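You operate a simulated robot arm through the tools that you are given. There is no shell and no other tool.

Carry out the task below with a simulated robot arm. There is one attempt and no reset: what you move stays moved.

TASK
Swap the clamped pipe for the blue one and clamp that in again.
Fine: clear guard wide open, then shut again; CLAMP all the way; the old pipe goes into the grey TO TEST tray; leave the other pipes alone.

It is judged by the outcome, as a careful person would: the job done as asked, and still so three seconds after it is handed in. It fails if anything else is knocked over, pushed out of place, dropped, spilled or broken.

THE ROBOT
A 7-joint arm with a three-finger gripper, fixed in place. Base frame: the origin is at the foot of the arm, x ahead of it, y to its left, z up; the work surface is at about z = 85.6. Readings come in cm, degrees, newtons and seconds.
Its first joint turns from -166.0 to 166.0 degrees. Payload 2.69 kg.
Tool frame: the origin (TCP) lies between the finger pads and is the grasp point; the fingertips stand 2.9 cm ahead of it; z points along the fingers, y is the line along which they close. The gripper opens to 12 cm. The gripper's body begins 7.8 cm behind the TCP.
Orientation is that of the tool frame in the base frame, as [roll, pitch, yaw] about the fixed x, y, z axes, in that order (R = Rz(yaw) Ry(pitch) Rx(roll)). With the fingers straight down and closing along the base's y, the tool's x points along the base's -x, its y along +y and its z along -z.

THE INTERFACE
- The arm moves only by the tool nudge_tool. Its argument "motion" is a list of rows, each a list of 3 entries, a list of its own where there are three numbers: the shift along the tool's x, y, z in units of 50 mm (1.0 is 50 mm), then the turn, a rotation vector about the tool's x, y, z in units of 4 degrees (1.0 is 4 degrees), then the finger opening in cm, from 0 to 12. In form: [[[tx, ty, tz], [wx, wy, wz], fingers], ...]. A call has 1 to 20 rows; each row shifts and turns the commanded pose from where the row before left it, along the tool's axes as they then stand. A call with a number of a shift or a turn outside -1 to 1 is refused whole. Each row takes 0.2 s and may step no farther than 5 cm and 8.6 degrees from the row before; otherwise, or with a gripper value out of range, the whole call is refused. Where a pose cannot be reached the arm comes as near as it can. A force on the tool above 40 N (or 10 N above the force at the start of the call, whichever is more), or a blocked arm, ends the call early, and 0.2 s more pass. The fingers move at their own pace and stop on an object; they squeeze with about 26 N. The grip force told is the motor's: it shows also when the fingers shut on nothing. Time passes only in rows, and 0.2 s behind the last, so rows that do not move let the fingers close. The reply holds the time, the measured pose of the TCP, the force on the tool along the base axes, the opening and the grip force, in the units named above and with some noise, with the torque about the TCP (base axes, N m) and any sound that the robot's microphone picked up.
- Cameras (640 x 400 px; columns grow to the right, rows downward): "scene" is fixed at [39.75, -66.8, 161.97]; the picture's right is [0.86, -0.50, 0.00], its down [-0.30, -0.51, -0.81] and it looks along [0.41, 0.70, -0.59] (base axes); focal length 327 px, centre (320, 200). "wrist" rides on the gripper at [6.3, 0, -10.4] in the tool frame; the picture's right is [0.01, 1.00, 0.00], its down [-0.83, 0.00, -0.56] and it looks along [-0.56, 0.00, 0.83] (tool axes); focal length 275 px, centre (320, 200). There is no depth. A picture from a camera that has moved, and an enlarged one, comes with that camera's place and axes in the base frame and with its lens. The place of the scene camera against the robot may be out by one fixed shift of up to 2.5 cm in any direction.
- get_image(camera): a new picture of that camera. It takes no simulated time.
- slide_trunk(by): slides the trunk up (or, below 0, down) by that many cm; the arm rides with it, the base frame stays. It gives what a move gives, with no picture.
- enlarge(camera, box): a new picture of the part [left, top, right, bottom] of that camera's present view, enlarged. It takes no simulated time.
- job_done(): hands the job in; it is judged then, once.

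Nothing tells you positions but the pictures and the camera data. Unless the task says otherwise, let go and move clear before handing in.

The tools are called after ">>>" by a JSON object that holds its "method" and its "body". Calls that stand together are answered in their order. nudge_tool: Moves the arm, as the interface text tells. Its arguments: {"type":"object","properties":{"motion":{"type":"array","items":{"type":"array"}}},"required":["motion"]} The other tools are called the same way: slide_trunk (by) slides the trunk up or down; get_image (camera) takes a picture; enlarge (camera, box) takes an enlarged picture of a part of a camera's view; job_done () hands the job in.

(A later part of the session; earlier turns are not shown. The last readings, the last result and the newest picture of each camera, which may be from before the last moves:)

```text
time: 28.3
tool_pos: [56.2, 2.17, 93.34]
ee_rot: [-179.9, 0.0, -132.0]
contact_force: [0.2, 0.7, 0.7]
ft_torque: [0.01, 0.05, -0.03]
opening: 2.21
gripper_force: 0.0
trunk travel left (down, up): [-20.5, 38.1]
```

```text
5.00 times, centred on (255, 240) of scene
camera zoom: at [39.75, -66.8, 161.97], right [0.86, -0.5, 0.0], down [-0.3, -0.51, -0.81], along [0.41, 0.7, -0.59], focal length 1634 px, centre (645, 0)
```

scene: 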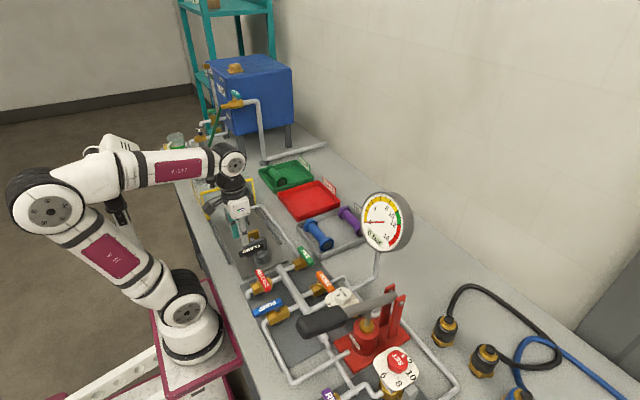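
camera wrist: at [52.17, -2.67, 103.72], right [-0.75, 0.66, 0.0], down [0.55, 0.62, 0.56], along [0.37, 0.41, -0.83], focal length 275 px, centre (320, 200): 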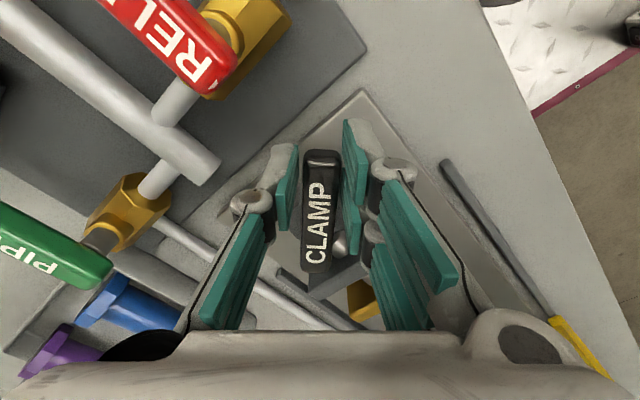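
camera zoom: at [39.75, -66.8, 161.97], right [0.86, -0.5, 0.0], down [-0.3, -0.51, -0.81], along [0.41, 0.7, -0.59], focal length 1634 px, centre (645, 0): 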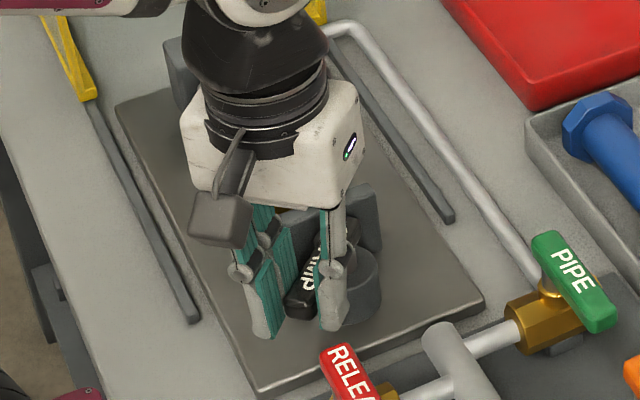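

It keeps turning freely, so I'll carry on towards 90°.

>>> {"method": "nudge_tool", "body": {"motion": [[[-0.0024, -0.069, 0], [0, 0, -1], 2.2], [[-0.0024, -0.069, 0], [0, 0, -1], 2.2], [[-0.0024, -0.069, 0], [0, 0, -1], 2.2], [[-0.0024, -0.069, 0], [0, 0, -1], 2.2], [[-0.0024, -0.069, 0], [0, 0, -1], 2.2], [[-0.0024, -0.069, 0], [0, 0, -1], 2.2], [[-0.0024, -0.069, 0], [0, 0, -1], 2.2], [[-0.0024, -0.069, 0], [0, 0, -1], 2.2], [[-0.0024, -0.069, 0], [0, 0, -1], 2.2], [[0, 0, 0], [0, 0, 0], 2.2]]}}

>>> {"method": "get_image", "body": {"camera": "wrist"}}

>>> {"method": "enlarge", "body": {"camera": "scene", "box": [210, 200, 300, 280]}}

```text
time: 30.5
tool_pos: [59.14, 1.0, 93.24]
ee_rot: [-179.9, 0.0, -95.9]
contact_force: [0.5, 0.3, 0.4]
ft_torque: [0.01, -0.01, 0.01]
opening: 2.2
gripper_force: 0.0
trunk travel left (down, up): [-20.5, 38.1]
```

```text
taken
camera wrist: at [58.61, -5.42, 103.68], right [-1.0, 0.1, 0.0], down [0.08, 0.83, 0.56], along [0.06, 0.55, -0.83], focal length 275 px, centre (320, 200)
```

wrist: 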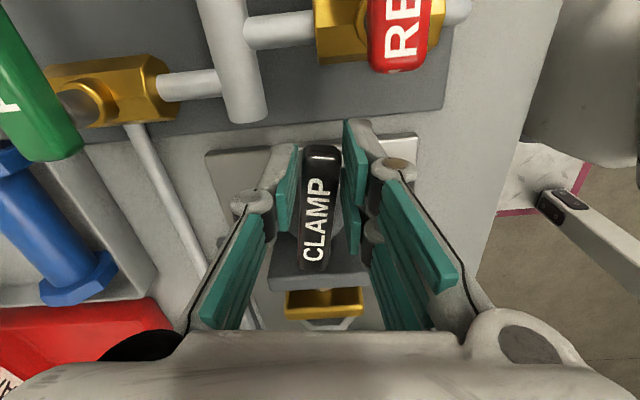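

```text
5.00 times, centred on (255, 240) of scene
camera zoom: at [39.75, -66.8, 161.97], right [0.86, -0.5, 0.0], down [-0.3, -0.51, -0.81], along [0.41, 0.7, -0.59], focal length 1634 px, centre (645, 0)
```

zoom: 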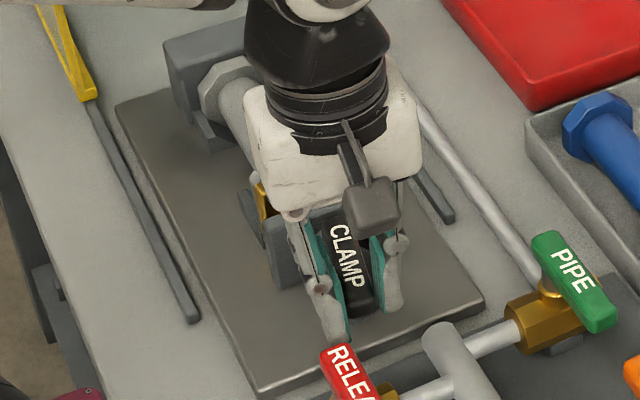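

The bronze jaw has drawn back towards the support plate, so this is the opening direction. A few more small steps will find the end of travel.

>>> {"method": "nudge_tool", "body": {"motion": [[[-0.0024, -0.069, 0], [0, 0, -1], 2.2], [[-0.0024, -0.069, 0], [0, 0, -1], 2.2], [[-0.0024, -0.069, 0], [0, 0, -1], 2.2], [[0, 0, 0], [0, 0, 0], 2.2]]}}

>>> {"method": "get_image", "body": {"camera": "wrist"}}

```text
time: 31.5
tool_pos: [60.28, 0.86, 93.2]
ee_rot: [-180.0, 0.0, -83.8]
contact_force: [-2.5, 0.4, -0.1]
ft_torque: [0.0, 0.06, -0.04]
opening: 2.37
gripper_force: 1.1
trunk travel left (down, up): [-20.5, 38.1]
```

```text
taken
camera wrist: at [60.93, -5.45, 103.66], right [-0.99, -0.11, 0.0], down [-0.09, 0.83, 0.56], along [-0.06, 0.55, -0.83], focal length 275 px, centre (320, 200)
```

wrist: 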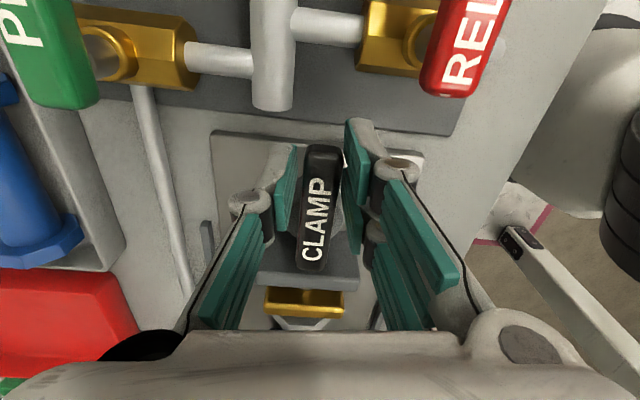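

The lever reached its stop at 90° with only light contact. I'll release it, go straight up and look at the freed pipe.

>>> {"method": "nudge_tool", "body": {"motion": [[[0, 0.03, 0], [0, 0, 1], 3.2], [[0, 0, -0.3], [0, 0, 0.5], 3.2], [[0, 0, -0.6], [0, 0, 0], 3.2], [[0, 0, -0.8], [0, 0, 0], 3.2], [[0, 0, -0.9], [0, 0, 0], 6], [[0, 0, -0.9], [0, 0, 0], 6], [[0, 0, 0], [0, 0, 0], 6]]}}

>>> {"method": "get_image", "body": {"camera": "wrist"}}

>>> {"method": "enlarge", "body": {"camera": "scene", "box": [200, 170, 300, 280]}}

```text
time: 33.1
tool_pos: [59.89, 0.64, 110.81]
ee_rot: [179.9, 0.1, -89.8]
contact_force: [-0.9, 0.1, -0.2]
ft_torque: [0.01, 0.01, -0.01]
opening: 5.99
gripper_force: 0.0
trunk travel left (down, up): [-20.5, 38.1]
```

```text
taken
camera wrist: at [60.03, -5.57, 121.23], right [-1.0, -0.01, 0.0], down [-0.01, 0.83, 0.56], along [0.0, 0.56, -0.83], focal length 275 px, centre (320, 200)
```

wrist: 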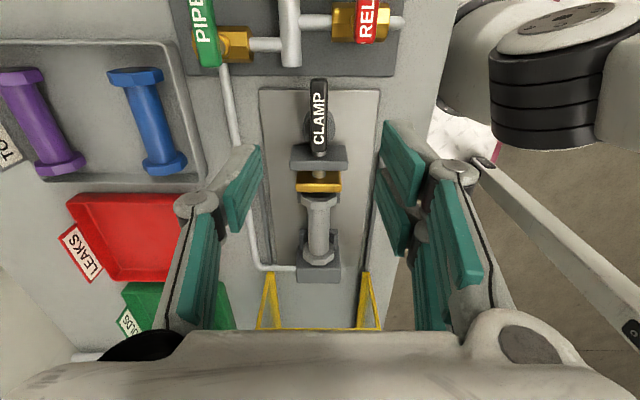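

```text
3.64 times, centred on (250, 225) of scene
camera zoom: at [39.75, -66.8, 161.97], right [0.86, -0.5, 0.0], down [-0.3, -0.51, -0.81], along [0.41, 0.7, -0.59], focal length 1188 px, centre (574, 109)
```

zoom: 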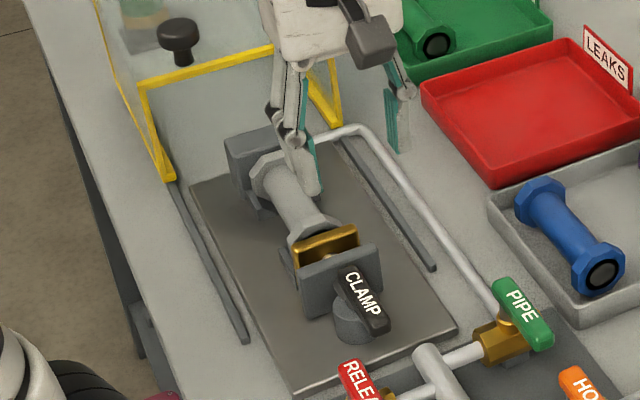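

The lever now points along −y and the jaw is drawn back off the pipe. I'll move over the pipe for a closer look.

>>> {"method": "nudge_tool", "body": {"motion": [[[-0.9, 0, 0], [0, 0, 0], 8], [[-0.9, 0, 0], [0, 0, 0], 8], [[-0.9, 0, 0], [0, 0, 0], 8], [[0, 0, 0], [0, 0, 0], 8]]}}

>>> {"method": "enlarge", "body": {"camera": "wrist", "box": [210, 20, 430, 200]}}

>>> {"method": "get_image", "body": {"camera": "wrist"}}

```text
time: 34.1
tool_pos: [59.82, 14.19, 110.9]
ee_rot: [-179.9, 0.0, -89.9]
contact_force: [0.7, 0.2, -0.6]
ft_torque: [-0.03, -0.02, -0.03]
opening: 8.03
gripper_force: 0.2
trunk travel left (down, up): [-20.5, 38.1]
```

```text
2.22 times, centred on (320, 110) of wrist
camera zoom: at [59.93, 7.87, 121.28], right [-1.0, -0.01, 0.0], down [-0.01, 0.83, 0.56], along [0.0, 0.56, -0.83], focal length 612 px, centre (320, 400)
```

zoom: 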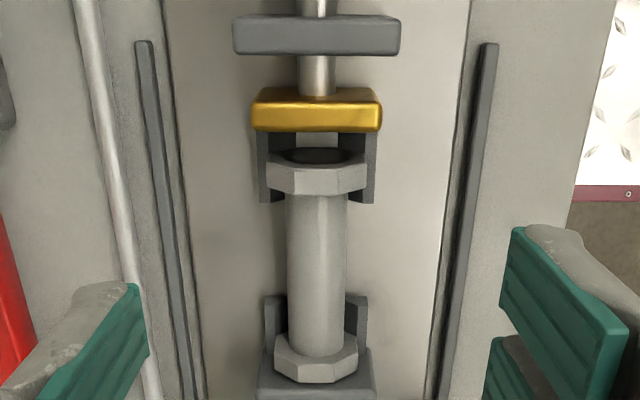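

```text
taken
camera wrist: at [59.93, 7.87, 121.28], right [-1.0, -0.01, 0.0], down [-0.01, 0.83, 0.56], along [0.0, 0.56, -0.83], focal length 275 px, centre (320, 200)
```

wrist: 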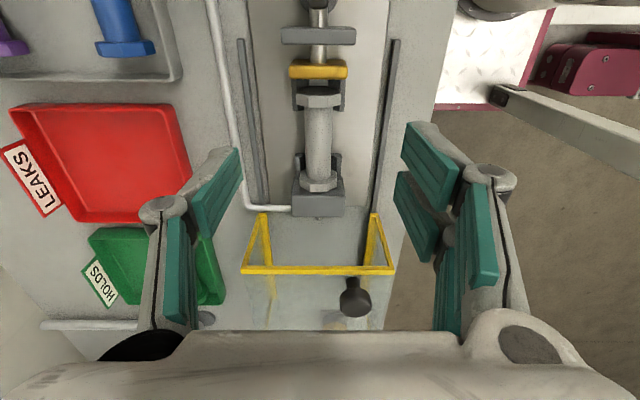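

The pipe lies along y at x ≈ 60 with its flanges resting in cradles. I'll centre above its middle and come lower to measure its height.

>>> {"method": "nudge_tool", "body": {"motion": [[[-0.65, -0.02, 0], [0, 0, 0], 8], [[-0.65, -0.02, 0.2], [0, 0, 0], 8], [[0, 0, 0.6], [0, 0, 0], 8], [[0, 0, 0.6], [0, 0, 0], 8], [[0, 0, 0.2], [0, 0, 0], 8], [[0, 0, 0], [0, 0, 0], 8]]}}

>>> {"method": "enlarge", "body": {"camera": "wrist", "box": [210, 0, 430, 200]}}

>>> {"method": "enlarge", "body": {"camera": "scene", "box": [200, 170, 300, 280]}}

```text
time: 35.5
tool_pos: [60.26, 20.93, 102.71]
ee_rot: [-179.9, 0.0, -89.9]
contact_force: [-0.2, 0.9, 0.3]
ft_torque: [0.0, -0.01, 0.02]
opening: 7.97
gripper_force: 0.1
trunk travel left (down, up): [-20.5, 38.1]
```

```text
2.00 times, centred on (320, 100) of wrist
camera zoom: at [60.28, 14.5, 113.22], right [-1.0, -0.01, 0.0], down [-0.01, 0.83, 0.56], along [0.0, 0.56, -0.83], focal length 551 px, centre (320, 400)
```

zoom: 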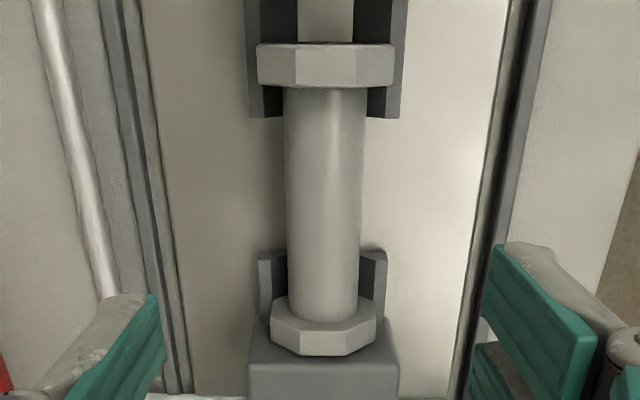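

```text
3.64 times, centred on (250, 225) of scene
camera zoom: at [39.75, -66.8, 161.97], right [0.86, -0.5, 0.0], down [-0.3, -0.51, -0.81], along [0.41, 0.7, -0.59], focal length 1188 px, centre (574, 109)
```

zoom: 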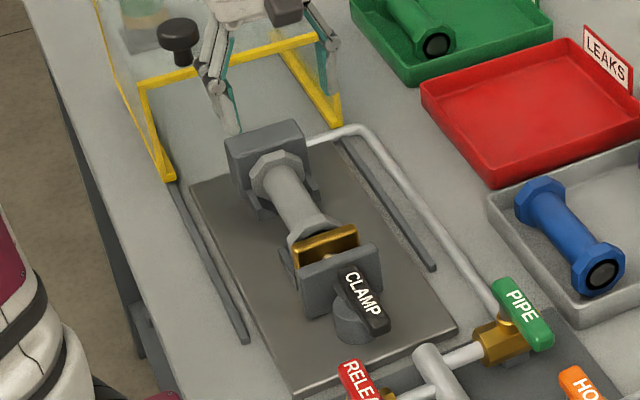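

The tube axis is near x 60.05, z 88.4, and the pipe runs from y 15 to 27. I'll lower to grip it mid-tube.

>>> {"method": "nudge_tool", "body": {"motion": [[[0, 0.04, 0.5], [0, 0, 0], 7], [[0, 0, 0.7], [0, 0, 0], 7], [[0, 0, 0.7], [0, 0, 0], 7], [[0, 0, 0.4], [0, 0, 0], 7], [[0, 0, 0.2], [0, 0, 0], 7], [[0, 0, 0], [0, 0, 0], 7]]}}

>>> {"method": "get_image", "body": {"camera": "wrist"}}

>>> {"method": "enlarge", "body": {"camera": "scene", "box": [200, 170, 300, 280]}}

```text
time: 36.9
tool_pos: [59.9, 20.95, 90.19]
ee_rot: [180.0, -0.1, -89.9]
contact_force: [-0.1, -0.9, 0.1]
ft_torque: [0.01, 0.01, 0.03]
opening: 7.01
gripper_force: 0.0
trunk travel left (down, up): [-20.5, 38.1]
```

```text
taken
camera wrist: at [60.04, 14.61, 100.71], right [-1.0, -0.01, 0.0], down [-0.01, 0.83, 0.56], along [0.0, 0.56, -0.83], focal length 275 px, centre (320, 200)
```

wrist: 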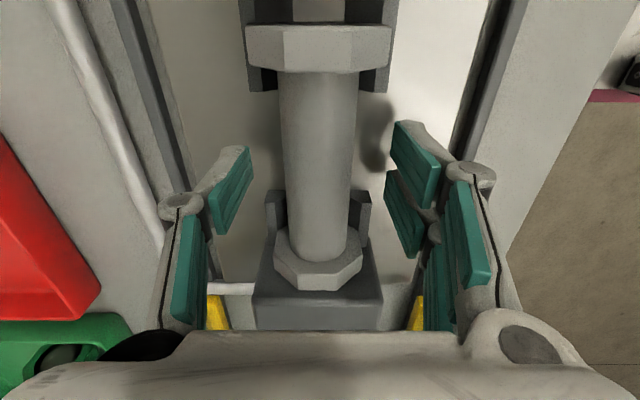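

```text
3.64 times, centred on (250, 225) of scene
camera zoom: at [39.75, -66.8, 161.97], right [0.86, -0.5, 0.0], down [-0.3, -0.51, -0.81], along [0.41, 0.7, -0.59], focal length 1188 px, centre (574, 109)
```

zoom: 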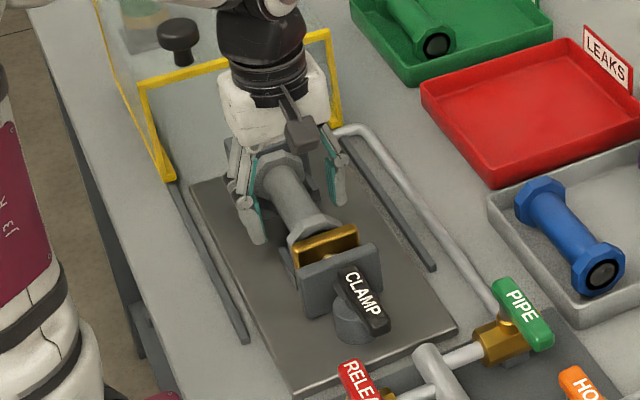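

The fingers are on either side of the tube. I'll go 5 mm lower and close.

>>> {"method": "nudge_tool", "body": {"motion": [[[0, -0.02, 0.1], [0, 0, 0], 7], [[0, 0, 0], [0, 0, 0], 5], [[0, 0, 0], [0, 0, 0], 2.8], [[0, 0, 0], [0, 0, 0], 2.8], [[0, 0, 0], [0, 0, 0], 2.8]]}}

>>> {"method": "get_image", "body": {"camera": "wrist"}}

```text
time: 38.1
tool_pos: [60.06, 20.84, 89.77]
ee_rot: [-180.0, -0.1, -89.9]
contact_force: [-1.3, -0.7, 0.1]
ft_torque: [-0.14, 0.06, -0.01]
opening: 3.13
gripper_force: 26.3
trunk travel left (down, up): [-20.5, 38.1]
```

```text
taken
camera wrist: at [60.14, 14.54, 100.2], right [-1.0, -0.01, 0.0], down [-0.01, 0.83, 0.56], along [0.0, 0.56, -0.83], focal length 275 px, centre (320, 200)
```

wrist: 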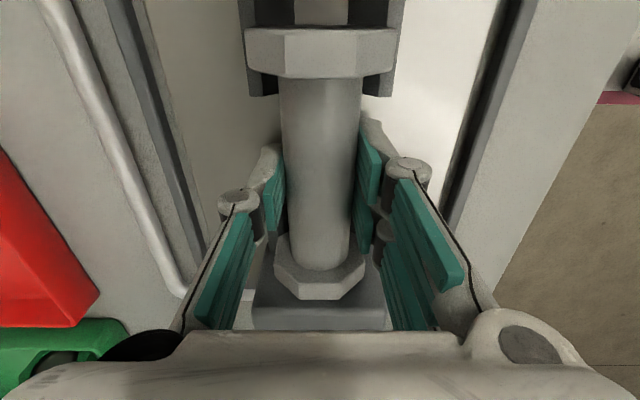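

I have the pipe, with the opening at 3.1 cm. I'll ease it off the fixed jaw by a few millimetres and lift straight up.

>>> {"method": "nudge_tool", "body": {"motion": [[[0.08, 0, 0], [0, 0, 0], 2.8], [[0, 0, -0.05], [0, 0, 0], 2.8], [[0, 0, -0.2], [0, 0, 0], 2.8], [[0, 0, -0.3], [0, 0, 0], 2.8], [[0, 0, -0.3], [0, 0, 0], 2.8], [[0, 0, 0], [0, 0, 0], 2.8]]}}

>>> {"method": "enlarge", "body": {"camera": "scene", "box": [200, 170, 300, 280]}}

>>> {"method": "get_image", "body": {"camera": "wrist"}}

```text
time: 39.5
tool_pos: [59.99, 20.49, 93.94]
ee_rot: [-179.8, 0.0, -90.0]
contact_force: [-0.6, -0.5, -3.6]
ft_torque: [0.02, 0.03, 0.01]
opening: 3.16
gripper_force: 26.4
trunk travel left (down, up): [-20.5, 38.1]
```

```text
3.64 times, centred on (250, 225) of scene
camera zoom: at [39.75, -66.8, 161.97], right [0.86, -0.5, 0.0], down [-0.3, -0.51, -0.81], along [0.41, 0.7, -0.59], focal length 1188 px, centre (574, 109)
```

zoom: 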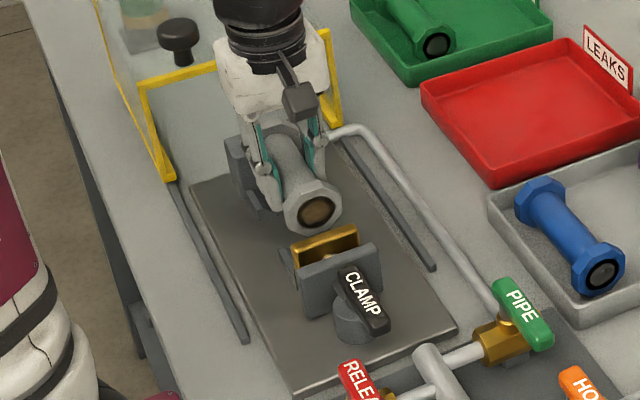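

```text
taken
camera wrist: at [60.2, 14.1, 104.38], right [-1.0, -0.01, 0.0], down [-0.01, 0.83, 0.56], along [0.0, 0.56, -0.83], focal length 275 px, centre (320, 200)
```

wrist: 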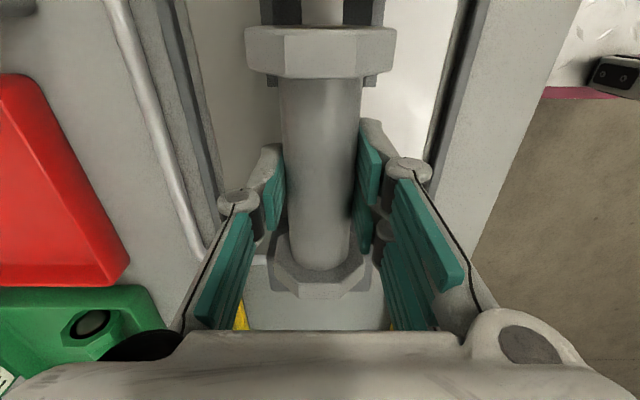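

The pipe came up cleanly and weighs about 3.5 N. There is a gap of roughly 9 cm between the blue and purple pipes in the TO TEST tray, around x 87, y 5. I'll raise the pipe and carry it over the tray.

>>> {"method": "nudge_tool", "body": {"motion": [[[0, 0, -0.7], [0, 0, 0], 2.8], [[0, 0, -0.8], [0, 0, 0], 2.8], [[0, 0, -0.8], [0, 0, 0], 2.8], [[0.3, -0.7, 0], [0, 0, 0], 2.8], [[0.4, -0.7, 0], [0, 0, 0], 2.8], [[0.4, -0.7, 0], [0, 0, 0], 2.8], [[0.4, -0.7, 0], [0, 0, 0], 2.8], [[0.4, -0.7, 0], [0, 0, 0], 2.8], [[0.4, -0.6, 0], [0, 0, 0], 2.8], [[0.3, -0.5, 0], [0, 0, 0], 2.8], [[0, -0.3, 0], [0, 0, 0], 2.8], [[0, 0, 0], [0, 0, 0], 2.8]]}}

>>> {"method": "get_image", "body": {"camera": "wrist"}}

>>> {"method": "get_image", "body": {"camera": "scene"}}

```text
time: 42.1
tool_pos: [84.45, 7.49, 105.56]
ee_rot: [-179.8, 0.0, -90.0]
contact_force: [0.0, -0.1, -3.9]
ft_torque: [0.0, 0.0, 0.02]
opening: 3.19
gripper_force: 26.0
trunk travel left (down, up): [-20.5, 38.1]
```

```text
taken
camera wrist: at [84.61, 1.09, 116.0], right [-1.0, -0.01, 0.0], down [-0.01, 0.83, 0.56], along [0.0, 0.56, -0.83], focal length 275 px, centre (320, 200)
```

wrist: 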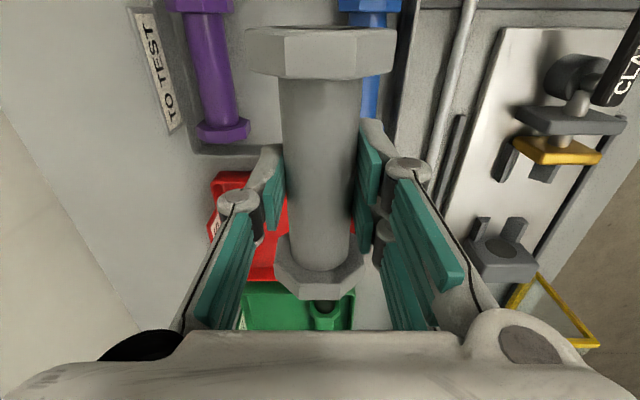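

```text
taken
```

scene: 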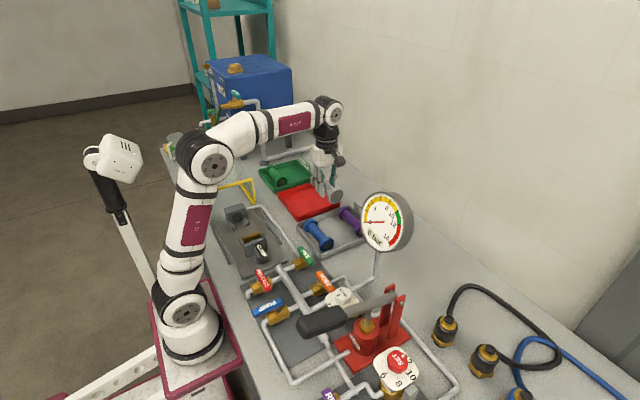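

The old pipe hangs above the tray. The blue one is at x ≈ 80.4 and the purple at x ≈ 94.5, so the middle gap at x 87.4, y 5.4 leaves about 2 cm each side. I'll align there and start lowering.

>>> {"method": "nudge_tool", "body": {"motion": [[[0.2, -0.3, 0], [0, 0, 0], 2.8], [[0.22, -0.29, 0], [0, 0, 0], 2.8], [[0, 0, 0.5], [0, 0, 0], 2.8], [[0, 0, 0.6], [0, 0, 0], 2.8], [[0, 0, 0.5], [0, 0, 0], 2.8], [[0, 0, 0], [0, 0, 0], 2.8]]}}

>>> {"method": "get_image", "body": {"camera": "wrist"}}

>>> {"method": "enlarge", "body": {"camera": "scene", "box": [270, 160, 390, 270]}}

```text
time: 43.5
tool_pos: [87.4, 5.35, 97.71]
ee_rot: [-179.9, 0.0, -89.9]
contact_force: [0.5, -0.4, -3.5]
ft_torque: [-0.03, -0.05, 0.02]
opening: 3.17
gripper_force: 26.3
trunk travel left (down, up): [-20.5, 38.1]
```

```text
taken
camera wrist: at [87.52, -1.04, 108.07], right [-1.0, -0.01, 0.0], down [-0.01, 0.83, 0.56], along [0.0, 0.56, -0.83], focal length 275 px, centre (320, 200)
```

wrist: 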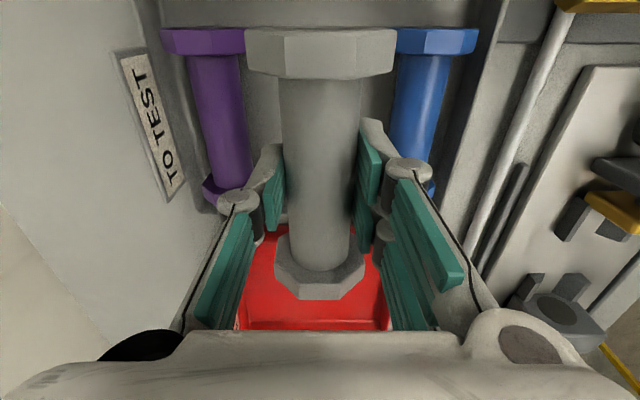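

```text
3.64 times, centred on (330, 215) of scene
camera zoom: at [39.75, -66.8, 161.97], right [0.86, -0.5, 0.0], down [-0.3, -0.51, -0.81], along [0.41, 0.7, -0.59], focal length 1188 px, centre (284, 146)
```

zoom: 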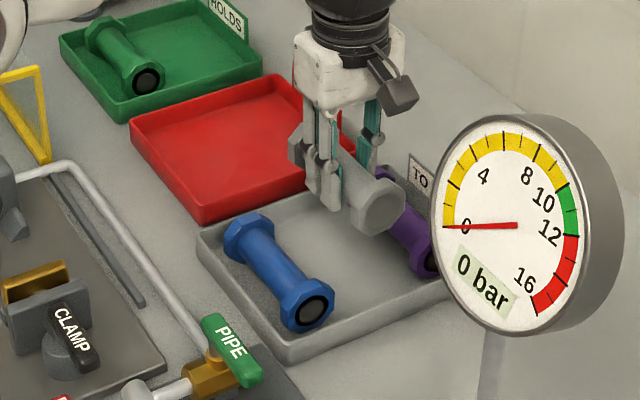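

The clearances look even on both sides. I'll lower slowly into the tray.

>>> {"method": "nudge_tool", "body": {"motion": [[[0, -0.02, 0.4], [0, 0, 0], 2.8], [[0, 0, 0.4], [0, 0, 0], 2.8], [[0, 0, 0.3], [0, 0, 0], 2.8], [[0, 0, 0.2], [0, 0, 0], 2.8], [[0, 0, 0.1], [0, 0, 0], 2.8], [[0, 0, 0], [0, 0, 0], 2.8]]}}

>>> {"method": "enlarge", "body": {"camera": "scene", "box": [270, 160, 390, 270]}}

>>> {"method": "get_image", "body": {"camera": "wrist"}}

```text
time: 44.9
tool_pos: [87.68, 5.18, 90.51]
ee_rot: [180.0, -0.1, -89.8]
contact_force: [0.4, 0.0, -5.4]
ft_torque: [-0.01, -0.03, 0.01]
opening: 3.15
gripper_force: 25.9
trunk travel left (down, up): [-20.5, 38.1]
```

```text
3.64 times, centred on (330, 215) of scene
camera zoom: at [39.75, -66.8, 161.97], right [0.86, -0.5, 0.0], down [-0.3, -0.51, -0.81], along [0.41, 0.7, -0.59], focal length 1188 px, centre (284, 146)
```

zoom: 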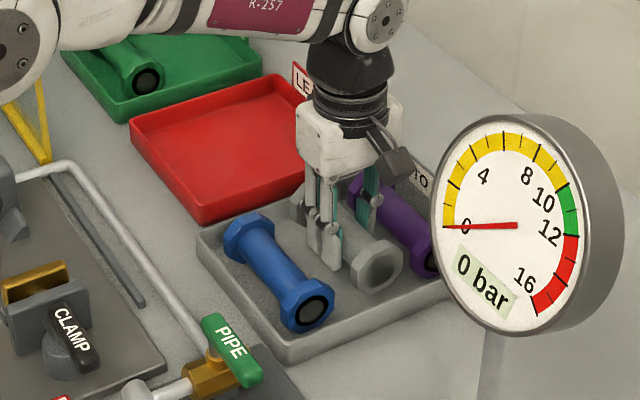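

```text
taken
camera wrist: at [87.77, -1.06, 100.97], right [-1.0, -0.01, 0.0], down [-0.01, 0.83, 0.56], along [0.0, 0.56, -0.83], focal length 275 px, centre (320, 200)
```

wrist: 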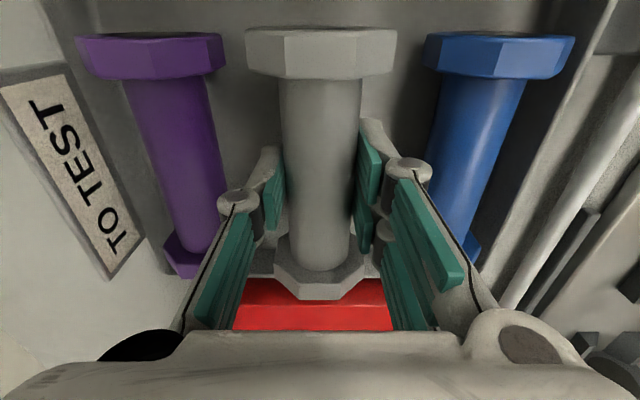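

It is nearly level with its neighbours. The last few millimetres go in small steps.

>>> {"method": "nudge_tool", "body": {"motion": [[[0, 0, 0.04], [0, 0, 0], 2.8], [[0, 0, 0.03], [0, 0, 0], 2.8], [[0, 0, 0], [0, 0, 0], 2.8]]}}

```text
time: 45.7
tool_pos: [87.61, 5.32, 90.14]
ee_rot: [-179.9, 0.0, -89.8]
contact_force: [0.4, 0.5, -5.0]
ft_torque: [-0.01, -0.04, 0.03]
opening: 3.14
gripper_force: 26.1
trunk travel left (down, up): [-20.5, 38.1]
```

>>> {"method": "nudge_tool", "body": {"motion": [[[0, 0, 0.03], [0, 0, 0], 2.8], [[0, 0, 0.03], [0, 0, 0], 2.8], [[0, 0, 0], [0, 0, 0], 2.8]]}}

```text
time: 46.5
tool_pos: [87.66, 5.27, 89.85]
ee_rot: [180.0, 0.0, -89.9]
contact_force: [0.7, -0.3, -4.1]
ft_torque: [0.01, 0.0, 0.01]
opening: 3.14
gripper_force: 26.0
trunk travel left (down, up): [-20.5, 38.1]
```

There is no contact yet, so I'll keep lowering in millimetre steps.

>>> {"method": "nudge_tool", "body": {"motion": [[[0, 0, 0.03], [0, 0, 0], 2.8], [[0, 0, 0.03], [0, 0, 0], 2.8], [[0, 0, 0], [0, 0, 0], 2.8]]}}

>>> {"method": "get_image", "body": {"camera": "wrist"}}

```text
time: 47.3
tool_pos: [87.59, 5.28, 89.55]
ee_rot: [-180.0, 0.0, -89.8]
contact_force: [-0.5, 0.6, -4.4]
ft_torque: [0.01, 0.0, -0.01]
opening: 3.15
gripper_force: 25.8
trunk travel left (down, up): [-20.5, 38.1]
```

```text
taken
camera wrist: at [87.75, -1.05, 100.01], right [-1.0, -0.01, 0.0], down [-0.01, 0.83, 0.56], along [0.0, 0.56, -0.83], focal length 275 px, centre (320, 200)
```

wrist: 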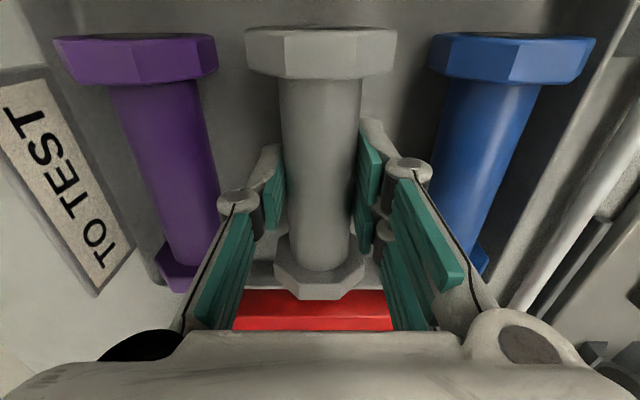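

>>> {"method": "nudge_tool", "body": {"motion": [[[0, 0, 0.03], [0, 0, 0], 2.8], [[0, 0, 0.03], [0, 0, 0], 2.8], [[0, 0, 0], [0, 0, 0], 2.8]]}}

```text
time: 48.1
tool_pos: [87.53, 5.46, 89.23]
ee_rot: [180.0, -0.1, -89.9]
contact_force: [-0.2, 0.0, -4.0]
ft_torque: [0.0, -0.01, 0.0]
opening: 3.18
gripper_force: 25.7
trunk travel left (down, up): [-20.5, 38.1]
```

Still no contact with the tray floor; I'm continuing down in small steps.

>>> {"method": "nudge_tool", "body": {"motion": [[[0, 0, 0.03], [0, 0, 0], 2.8], [[0, 0, 0.03], [0, 0, 0], 2.8], [[0, 0, 0], [0, 0, 0], 2.8]]}}

>>> {"method": "enlarge", "body": {"camera": "scene", "box": [290, 190, 370, 260]}}

```text
time: 48.9
tool_pos: [87.61, 5.37, 88.95]
ee_rot: [-179.9, 0.0, -89.9]
contact_force: [-0.7, 0.9, -3.6]
ft_torque: [-0.05, 0.01, -0.03]
opening: 3.11
gripper_force: 26.4
trunk travel left (down, up): [-20.5, 38.1]
```

```text
5.71 times, centred on (330, 225) of scene
camera zoom: at [39.75, -66.8, 161.97], right [0.86, -0.5, 0.0], down [-0.3, -0.51, -0.81], along [0.41, 0.7, -0.59], focal length 1868 px, centre (263, 57)
```

zoom: 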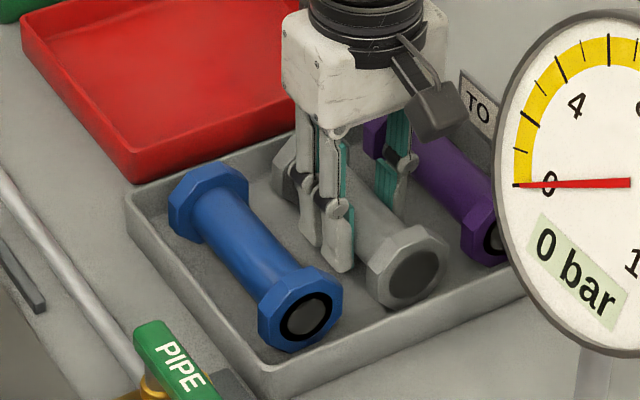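

>>> {"method": "nudge_tool", "body": {"motion": [[[0, 0, 0.02], [0, 0, 0], 2.8], [[0, 0, 0.02], [0, 0, 0], 2.8], [[0, 0, 0], [0, 0, 0], 2.8]]}}

```text
time: 49.7
tool_pos: [87.73, 5.27, 88.9]
ee_rot: [-179.8, -0.1, -89.8]
contact_force: [-0.3, -3.9, 14.3]
ft_torque: [-0.2, 0.11, 0.08]
opening: 3.16
gripper_force: 26.5
trunk travel left (down, up): [-20.5, 38.1]
```

Contact: the force rose to +14 N at TCP z 88.9. I'll ease off a millimetre, open the fingers and withdraw upwards.

>>> {"method": "nudge_tool", "body": {"motion": [[[0, 0, -0.016], [0, 0, 0], 2.8], [[0, 0, 0], [0, 0, 0], 3.6], [[0, 0, 0], [0, 0, 0], 4.6], [[0, 0, 0], [0, 0, 0], 4.6], [[0, 0, -0.2], [0, 0, 0], 4.6], [[0, 0, -0.5], [0, 0, 0], 4.6], [[0, 0, -0.7], [0, 0, 0], 4.6], [[0, 0, 0], [0, 0, 0], 4.6]]}}

>>> {"method": "get_image", "body": {"camera": "wrist"}}

>>> {"method": "enlarge", "body": {"camera": "scene", "box": [290, 190, 370, 260]}}

```text
time: 51.5
tool_pos: [87.6, 5.27, 95.96]
ee_rot: [-179.9, -0.1, -89.9]
contact_force: [-0.4, -0.4, -0.2]
ft_torque: [0.0, 0.01, -0.02]
opening: 4.6
gripper_force: 0.0
trunk travel left (down, up): [-20.5, 38.1]
```

```text
taken
camera wrist: at [87.76, -0.99, 106.38], right [-1.0, -0.01, 0.0], down [-0.01, 0.83, 0.56], along [0.0, 0.56, -0.83], focal length 275 px, centre (320, 200)
```

wrist: 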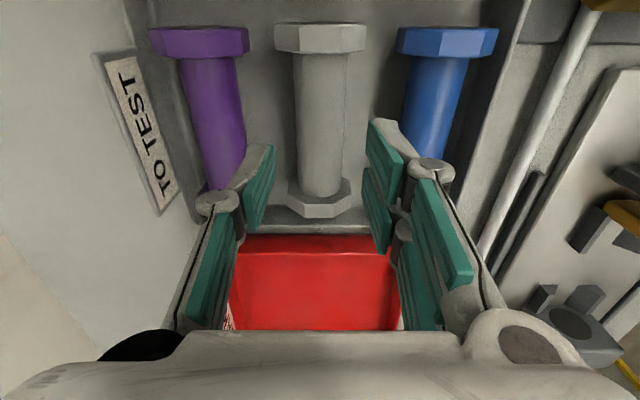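

```text
5.71 times, centred on (330, 225) of scene
camera zoom: at [39.75, -66.8, 161.97], right [0.86, -0.5, 0.0], down [-0.3, -0.51, -0.81], along [0.41, 0.7, -0.59], focal length 1868 px, centre (263, 57)
```

zoom: 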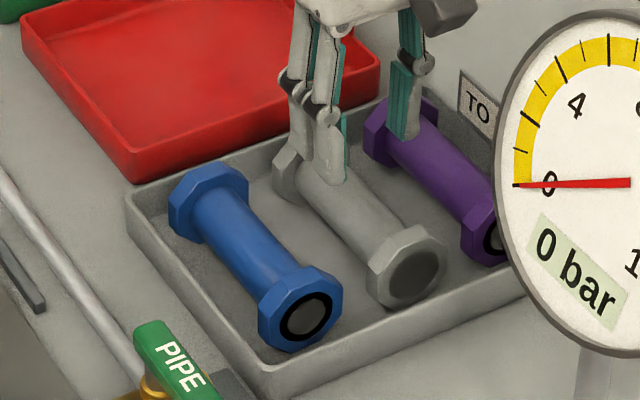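

The old pipe rests flat in the TO TEST tray between the others. Next I'll rise and move over the blue pipe.

>>> {"method": "nudge_tool", "body": {"motion": [[[0, 0, -0.8], [0, 0, 0], 4.6], [[0, 0.7, -0.3], [0, 0, 0], 6], [[0, 0.7, 0], [0, 0, 0], 6], [[0, 0, 0], [0, 0, 0], 6]]}}

>>> {"method": "get_image", "body": {"camera": "wrist"}}

>>> {"method": "enlarge", "body": {"camera": "wrist", "box": [220, 0, 420, 200]}}

```text
time: 52.5
tool_pos: [80.41, 5.18, 101.53]
ee_rot: [-179.9, 0.0, -89.9]
contact_force: [0.3, 0.4, -0.1]
ft_torque: [0.02, 0.04, 0.0]
opening: 5.99
gripper_force: 0.1
trunk travel left (down, up): [-20.5, 38.1]
```

```text
taken
camera wrist: at [80.59, -1.12, 111.83], right [-1.0, -0.01, 0.0], down [-0.01, 0.83, 0.56], along [0.0, 0.56, -0.83], focal length 275 px, centre (320, 200)
```

wrist: 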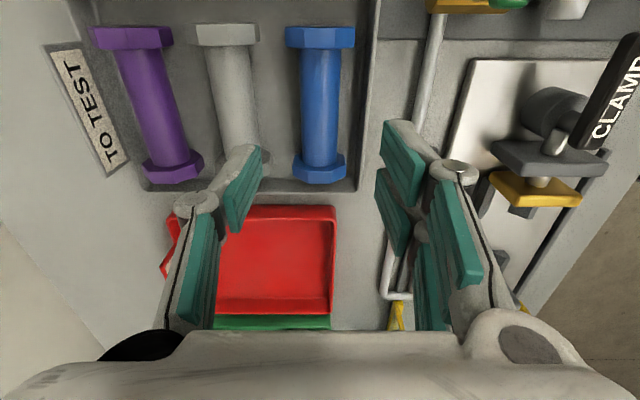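

```text
2.00 times, centred on (320, 100) of wrist
camera zoom: at [80.59, -1.12, 111.83], right [-1.0, -0.01, 0.0], down [-0.01, 0.83, 0.56], along [0.0, 0.56, -0.83], focal length 551 px, centre (320, 400)
```

zoom: 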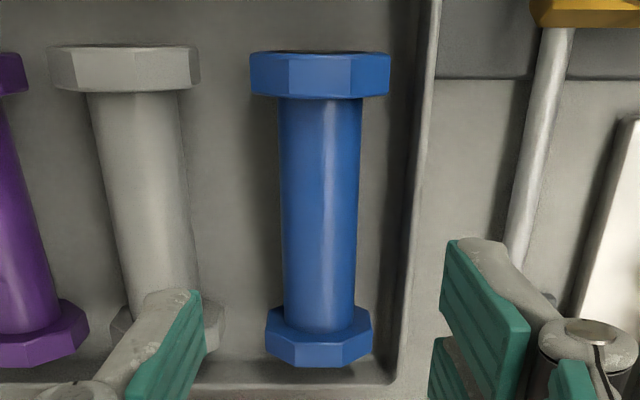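

The blue pipe is centred under the tool, but the tray's near wall is close to it, at about x 77.4. I'll come down with a narrow opening and check clearance on the way.

>>> {"method": "nudge_tool", "body": {"motion": [[[-0.09, 0, 0.3], [0, 0, 0], 3.9], [[0, 0, 0.6], [0, 0, 0], 3.9], [[0, 0, 0.5], [0, 0, 0], 3.9], [[0, 0, 0.1], [0, 0, 0], 3.9], [[0, 0, 0], [0, 0, 0], 3.9]]}}

>>> {"method": "get_image", "body": {"camera": "wrist"}}

>>> {"method": "enlarge", "body": {"camera": "wrist", "box": [220, 60, 480, 260]}}

>>> {"method": "enlarge", "body": {"camera": "scene", "box": [290, 190, 370, 260]}}

```text
time: 53.7
tool_pos: [80.66, 5.79, 93.89]
ee_rot: [-179.9, 0.1, -89.8]
contact_force: [0.2, 0.7, -0.3]
ft_torque: [-0.02, 0.02, 0.01]
opening: 3.89
gripper_force: 0.0
trunk travel left (down, up): [-20.5, 38.1]
```

```text
taken
camera wrist: at [80.77, -0.56, 104.34], right [-1.0, -0.01, 0.0], down [-0.01, 0.83, 0.56], along [0.0, 0.56, -0.83], focal length 275 px, centre (320, 200)
```

wrist: 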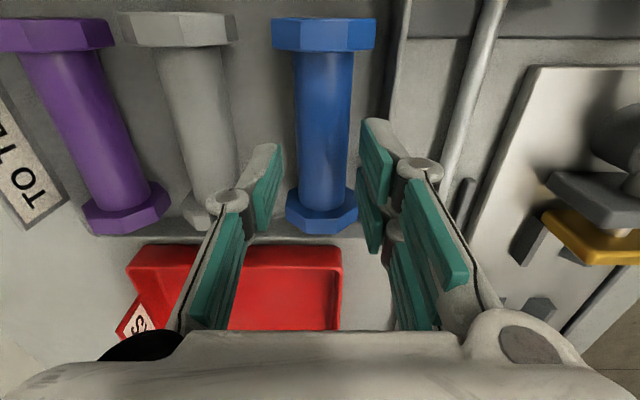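

```text
2.00 times, centred on (350, 160) of wrist
camera zoom: at [80.77, -0.56, 104.34], right [-1.0, -0.01, 0.0], down [-0.01, 0.83, 0.56], along [0.0, 0.56, -0.83], focal length 551 px, centre (260, 280)
```

zoom: 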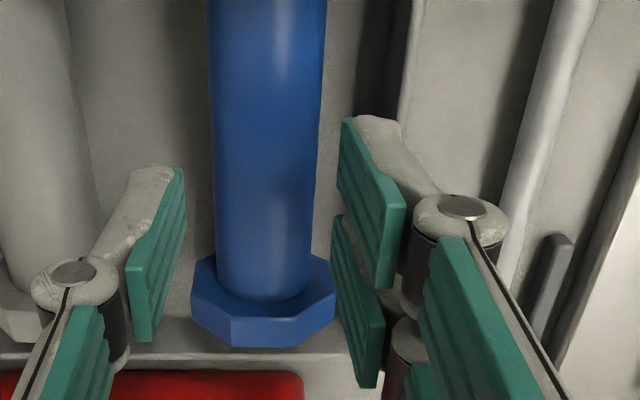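

```text
5.71 times, centred on (330, 225) of scene
camera zoom: at [39.75, -66.8, 161.97], right [0.86, -0.5, 0.0], down [-0.3, -0.51, -0.81], along [0.41, 0.7, -0.59], focal length 1868 px, centre (263, 57)
```

zoom: 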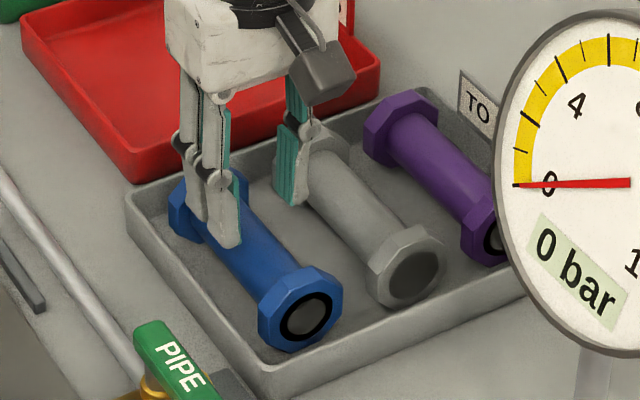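

There is roughly 0.8 cm between the finger and the wall. I'll correct x by 1.7 mm and go down.

>>> {"method": "nudge_tool", "body": {"motion": [[[0, 0.032, 0.3], [0, 0, 0], 3.9], [[0, 0, 0.3], [0, 0, 0], 3.9], [[0, 0, 0.2], [0, 0, 0], 3.9], [[0, 0, 0.1], [0, 0, 0], 3.9], [[0, 0, 0], [0, 0, 0], 3.9]]}}

>>> {"method": "get_image", "body": {"camera": "wrist"}}

```text
time: 54.9
tool_pos: [80.57, 5.69, 89.42]
ee_rot: [-179.9, 0.1, -89.9]
contact_force: [0.2, -0.9, -0.3]
ft_torque: [-0.02, 0.0, 0.04]
opening: 3.9
gripper_force: 0.0
trunk travel left (down, up): [-20.5, 38.1]
```

```text
taken
camera wrist: at [80.67, -0.54, 99.83], right [-1.0, -0.01, 0.0], down [-0.01, 0.83, 0.56], along [0.0, 0.56, -0.83], focal length 275 px, centre (320, 200)
```

wrist: 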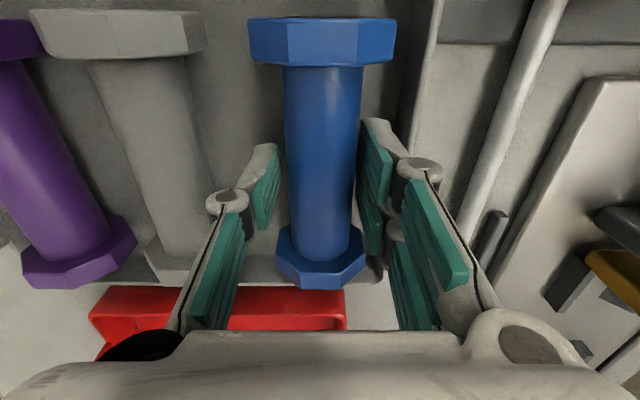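

The blue pipe sits between the pads. I'll centre slightly, lower 4 mm and close.

>>> {"method": "nudge_tool", "body": {"motion": [[[0.03, 0.01, 0.05], [0, 0, 0], 3.9], [[0, 0, 0.035], [0, 0, 0], 3.9], [[0, 0, 0], [0, 0, 0], 2.8], [[0, 0, 0], [0, 0, 0], 2.8], [[0, 0, 0], [0, 0, 0], 2.8]]}}

>>> {"method": "get_image", "body": {"camera": "wrist"}}

```text
time: 56.1
tool_pos: [80.46, 5.69, 88.93]
ee_rot: [-179.9, 0.0, -89.9]
contact_force: [2.1, -0.6, 0.9]
ft_torque: [0.01, -0.01, -0.02]
opening: 3.14
gripper_force: 26.1
trunk travel left (down, up): [-20.5, 38.1]
```

```text
taken
camera wrist: at [80.57, -0.68, 99.38], right [-1.0, -0.01, 0.0], down [-0.01, 0.83, 0.56], along [0.0, 0.56, -0.83], focal length 275 px, centre (320, 200)
```

wrist: 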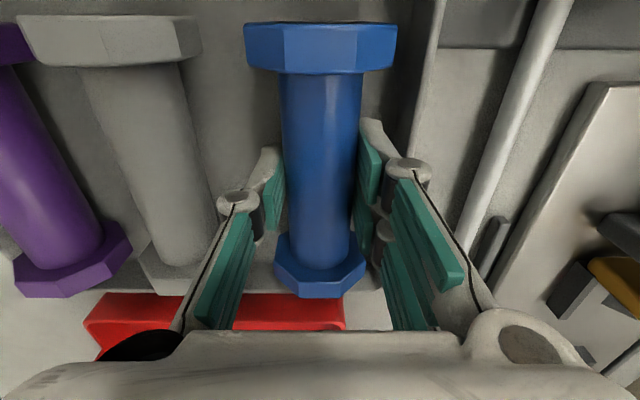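

The blue pipe is gripped at the same relative height as the old one was. I'll lift it clear and carry it back over the clamp.

>>> {"method": "nudge_tool", "body": {"motion": [[[0, 0, -0.06], [0, 0, 0], 2.8], [[0, 0, -0.3], [0, 0, 0], 2.8], [[0, 0, -0.6], [0, 0, 0], 2.8], [[0, 0, -0.8], [0, 0, 0], 2.8], [[0, 0, -0.8], [0, 0, 0], 2.8], [[0, 0, -0.6], [0, 0, 0], 2.8], [[-0.3, 0.5, 0], [0, 0, 0], 2.8], [[-0.45, 0.6, 0], [0, 0, 0], 2.8], [[-0.45, 0.7, 0], [0, 0, 0], 2.8], [[-0.45, 0.7, 0], [0, 0, 0], 2.8], [[-0.45, 0.7, 0], [0, 0, 0], 2.8], [[-0.45, 0.58, 0], [0, 0, 0], 2.8], [[-0.41, 0.3, 0], [0, 0, 0], 2.8], [[0, 0, 0], [0, 0, 0], 2.8]]}}

>>> {"method": "get_image", "body": {"camera": "wrist"}}

>>> {"method": "get_image", "body": {"camera": "scene"}}

```text
time: 59.1
tool_pos: [59.91, 20.3, 104.82]
ee_rot: [-180.0, 0.0, -89.9]
contact_force: [-0.4, 0.1, -3.4]
ft_torque: [0.02, 0.01, 0.03]
opening: 3.13
gripper_force: 26.2
trunk travel left (down, up): [-20.5, 38.1]
```

```text
taken
camera wrist: at [60.11, 14.06, 115.24], right [-1.0, -0.01, 0.0], down [-0.01, 0.83, 0.56], along [0.0, 0.56, -0.83], focal length 275 px, centre (320, 200)
```

wrist: 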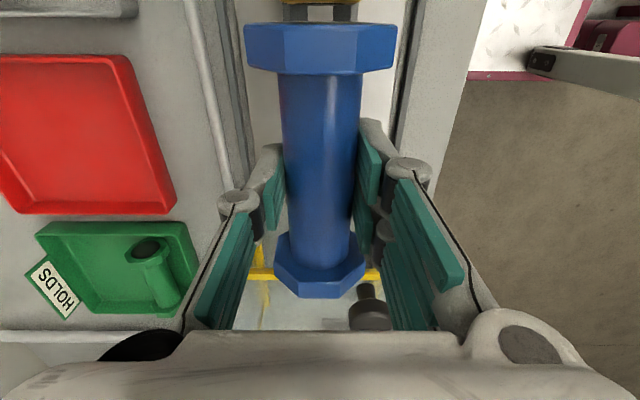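

```text
taken
```

scene: 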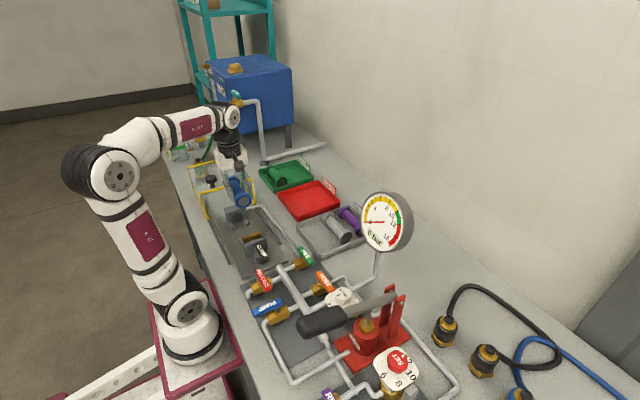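

The blue pipe is over the clamp. I'll fine-align to the recorded seat position and lower to just above the cradles.

>>> {"method": "nudge_tool", "body": {"motion": [[[-0.03, -0.016, 0.4], [0, 0, 0], 2.8], [[0, 0, 0.6], [0, 0, 0], 2.8], [[0, 0, 0.6], [0, 0, 0], 2.8], [[0, 0, 0.4], [0, 0, 0], 2.8], [[0, 0, 0], [0, 0, 0], 2.8], [[0, 0, 0], [0, 0, 0], 2.8]]}}

>>> {"method": "get_image", "body": {"camera": "wrist"}}

>>> {"method": "enlarge", "body": {"camera": "scene", "box": [200, 170, 300, 280]}}

```text
time: 60.5
tool_pos: [60.37, 20.7, 94.63]
ee_rot: [180.0, 0.0, -89.8]
contact_force: [-0.1, 0.2, -4.9]
ft_torque: [0.0, -0.01, -0.01]
opening: 3.13
gripper_force: 26.2
trunk travel left (down, up): [-20.5, 38.1]
```

```text
taken
camera wrist: at [60.38, 14.24, 105.07], right [-1.0, -0.01, 0.0], down [-0.01, 0.83, 0.56], along [0.0, 0.56, -0.83], focal length 275 px, centre (320, 200)
```

wrist: 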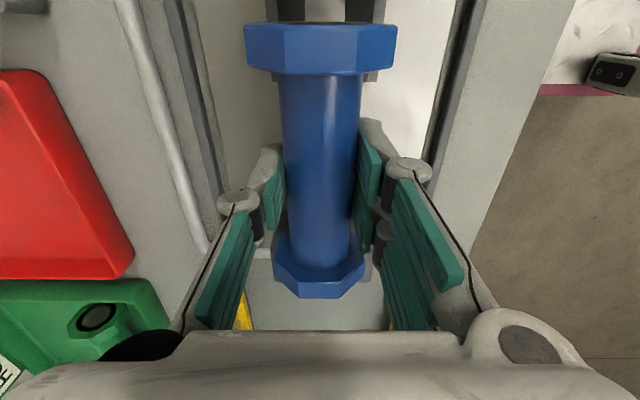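

```text
3.64 times, centred on (250, 225) of scene
camera zoom: at [39.75, -66.8, 161.97], right [0.86, -0.5, 0.0], down [-0.3, -0.51, -0.81], along [0.41, 0.7, -0.59], focal length 1188 px, centre (574, 109)
```

zoom: 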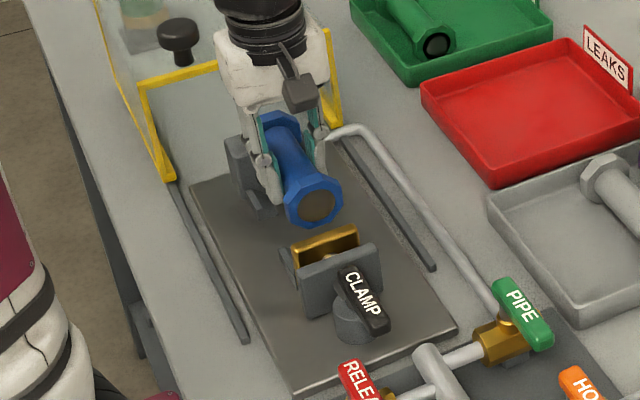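

The sideways position may be off by about 1.5 mm. I'll look at the flange against the cradle before going down.

>>> {"method": "enlarge", "body": {"camera": "wrist", "box": [240, 0, 400, 100]}}

>>> {"method": "nudge_tool", "body": {"motion": [[[0, 0.03, 0], [0, 0, 0], 2.8], [[0, 0, 0], [0, 0, 0], 2.8]]}}

>>> {"method": "enlarge", "body": {"camera": "wrist", "box": [240, 0, 400, 100]}}

```text
4.00 times, centred on (320, 50) of wrist
camera zoom: at [60.38, 14.24, 105.07], right [-1.0, -0.01, 0.0], down [-0.01, 0.83, 0.56], along [0.0, 0.56, -0.83], focal length 1101 px, centre (320, 800)
```

zoom: 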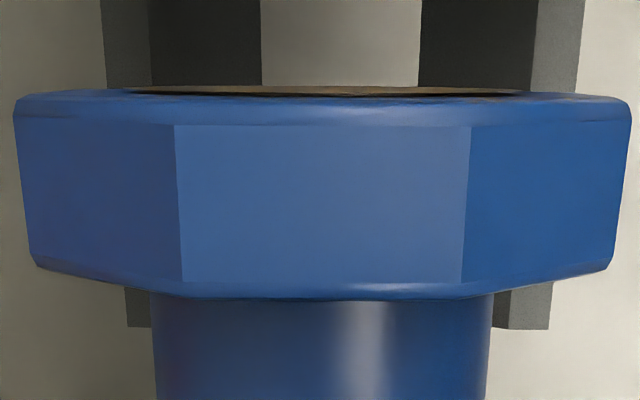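

```text
time: 61.1
tool_pos: [59.96, 20.6, 94.63]
ee_rot: [179.9, 0.0, -89.9]
contact_force: [0.4, -0.3, -4.2]
ft_torque: [-0.04, 0.0, 0.04]
opening: 3.16
gripper_force: 26.2
trunk travel left (down, up): [-20.5, 38.1]
```

```text
4.00 times, centred on (320, 50) of wrist
camera zoom: at [60.14, 14.22, 105.09], right [-1.0, -0.01, 0.0], down [-0.01, 0.83, 0.56], along [0.0, 0.56, -0.83], focal length 1101 px, centre (320, 800)
```

zoom: 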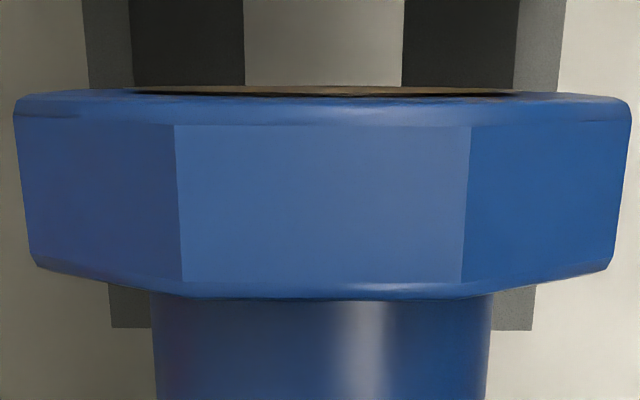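

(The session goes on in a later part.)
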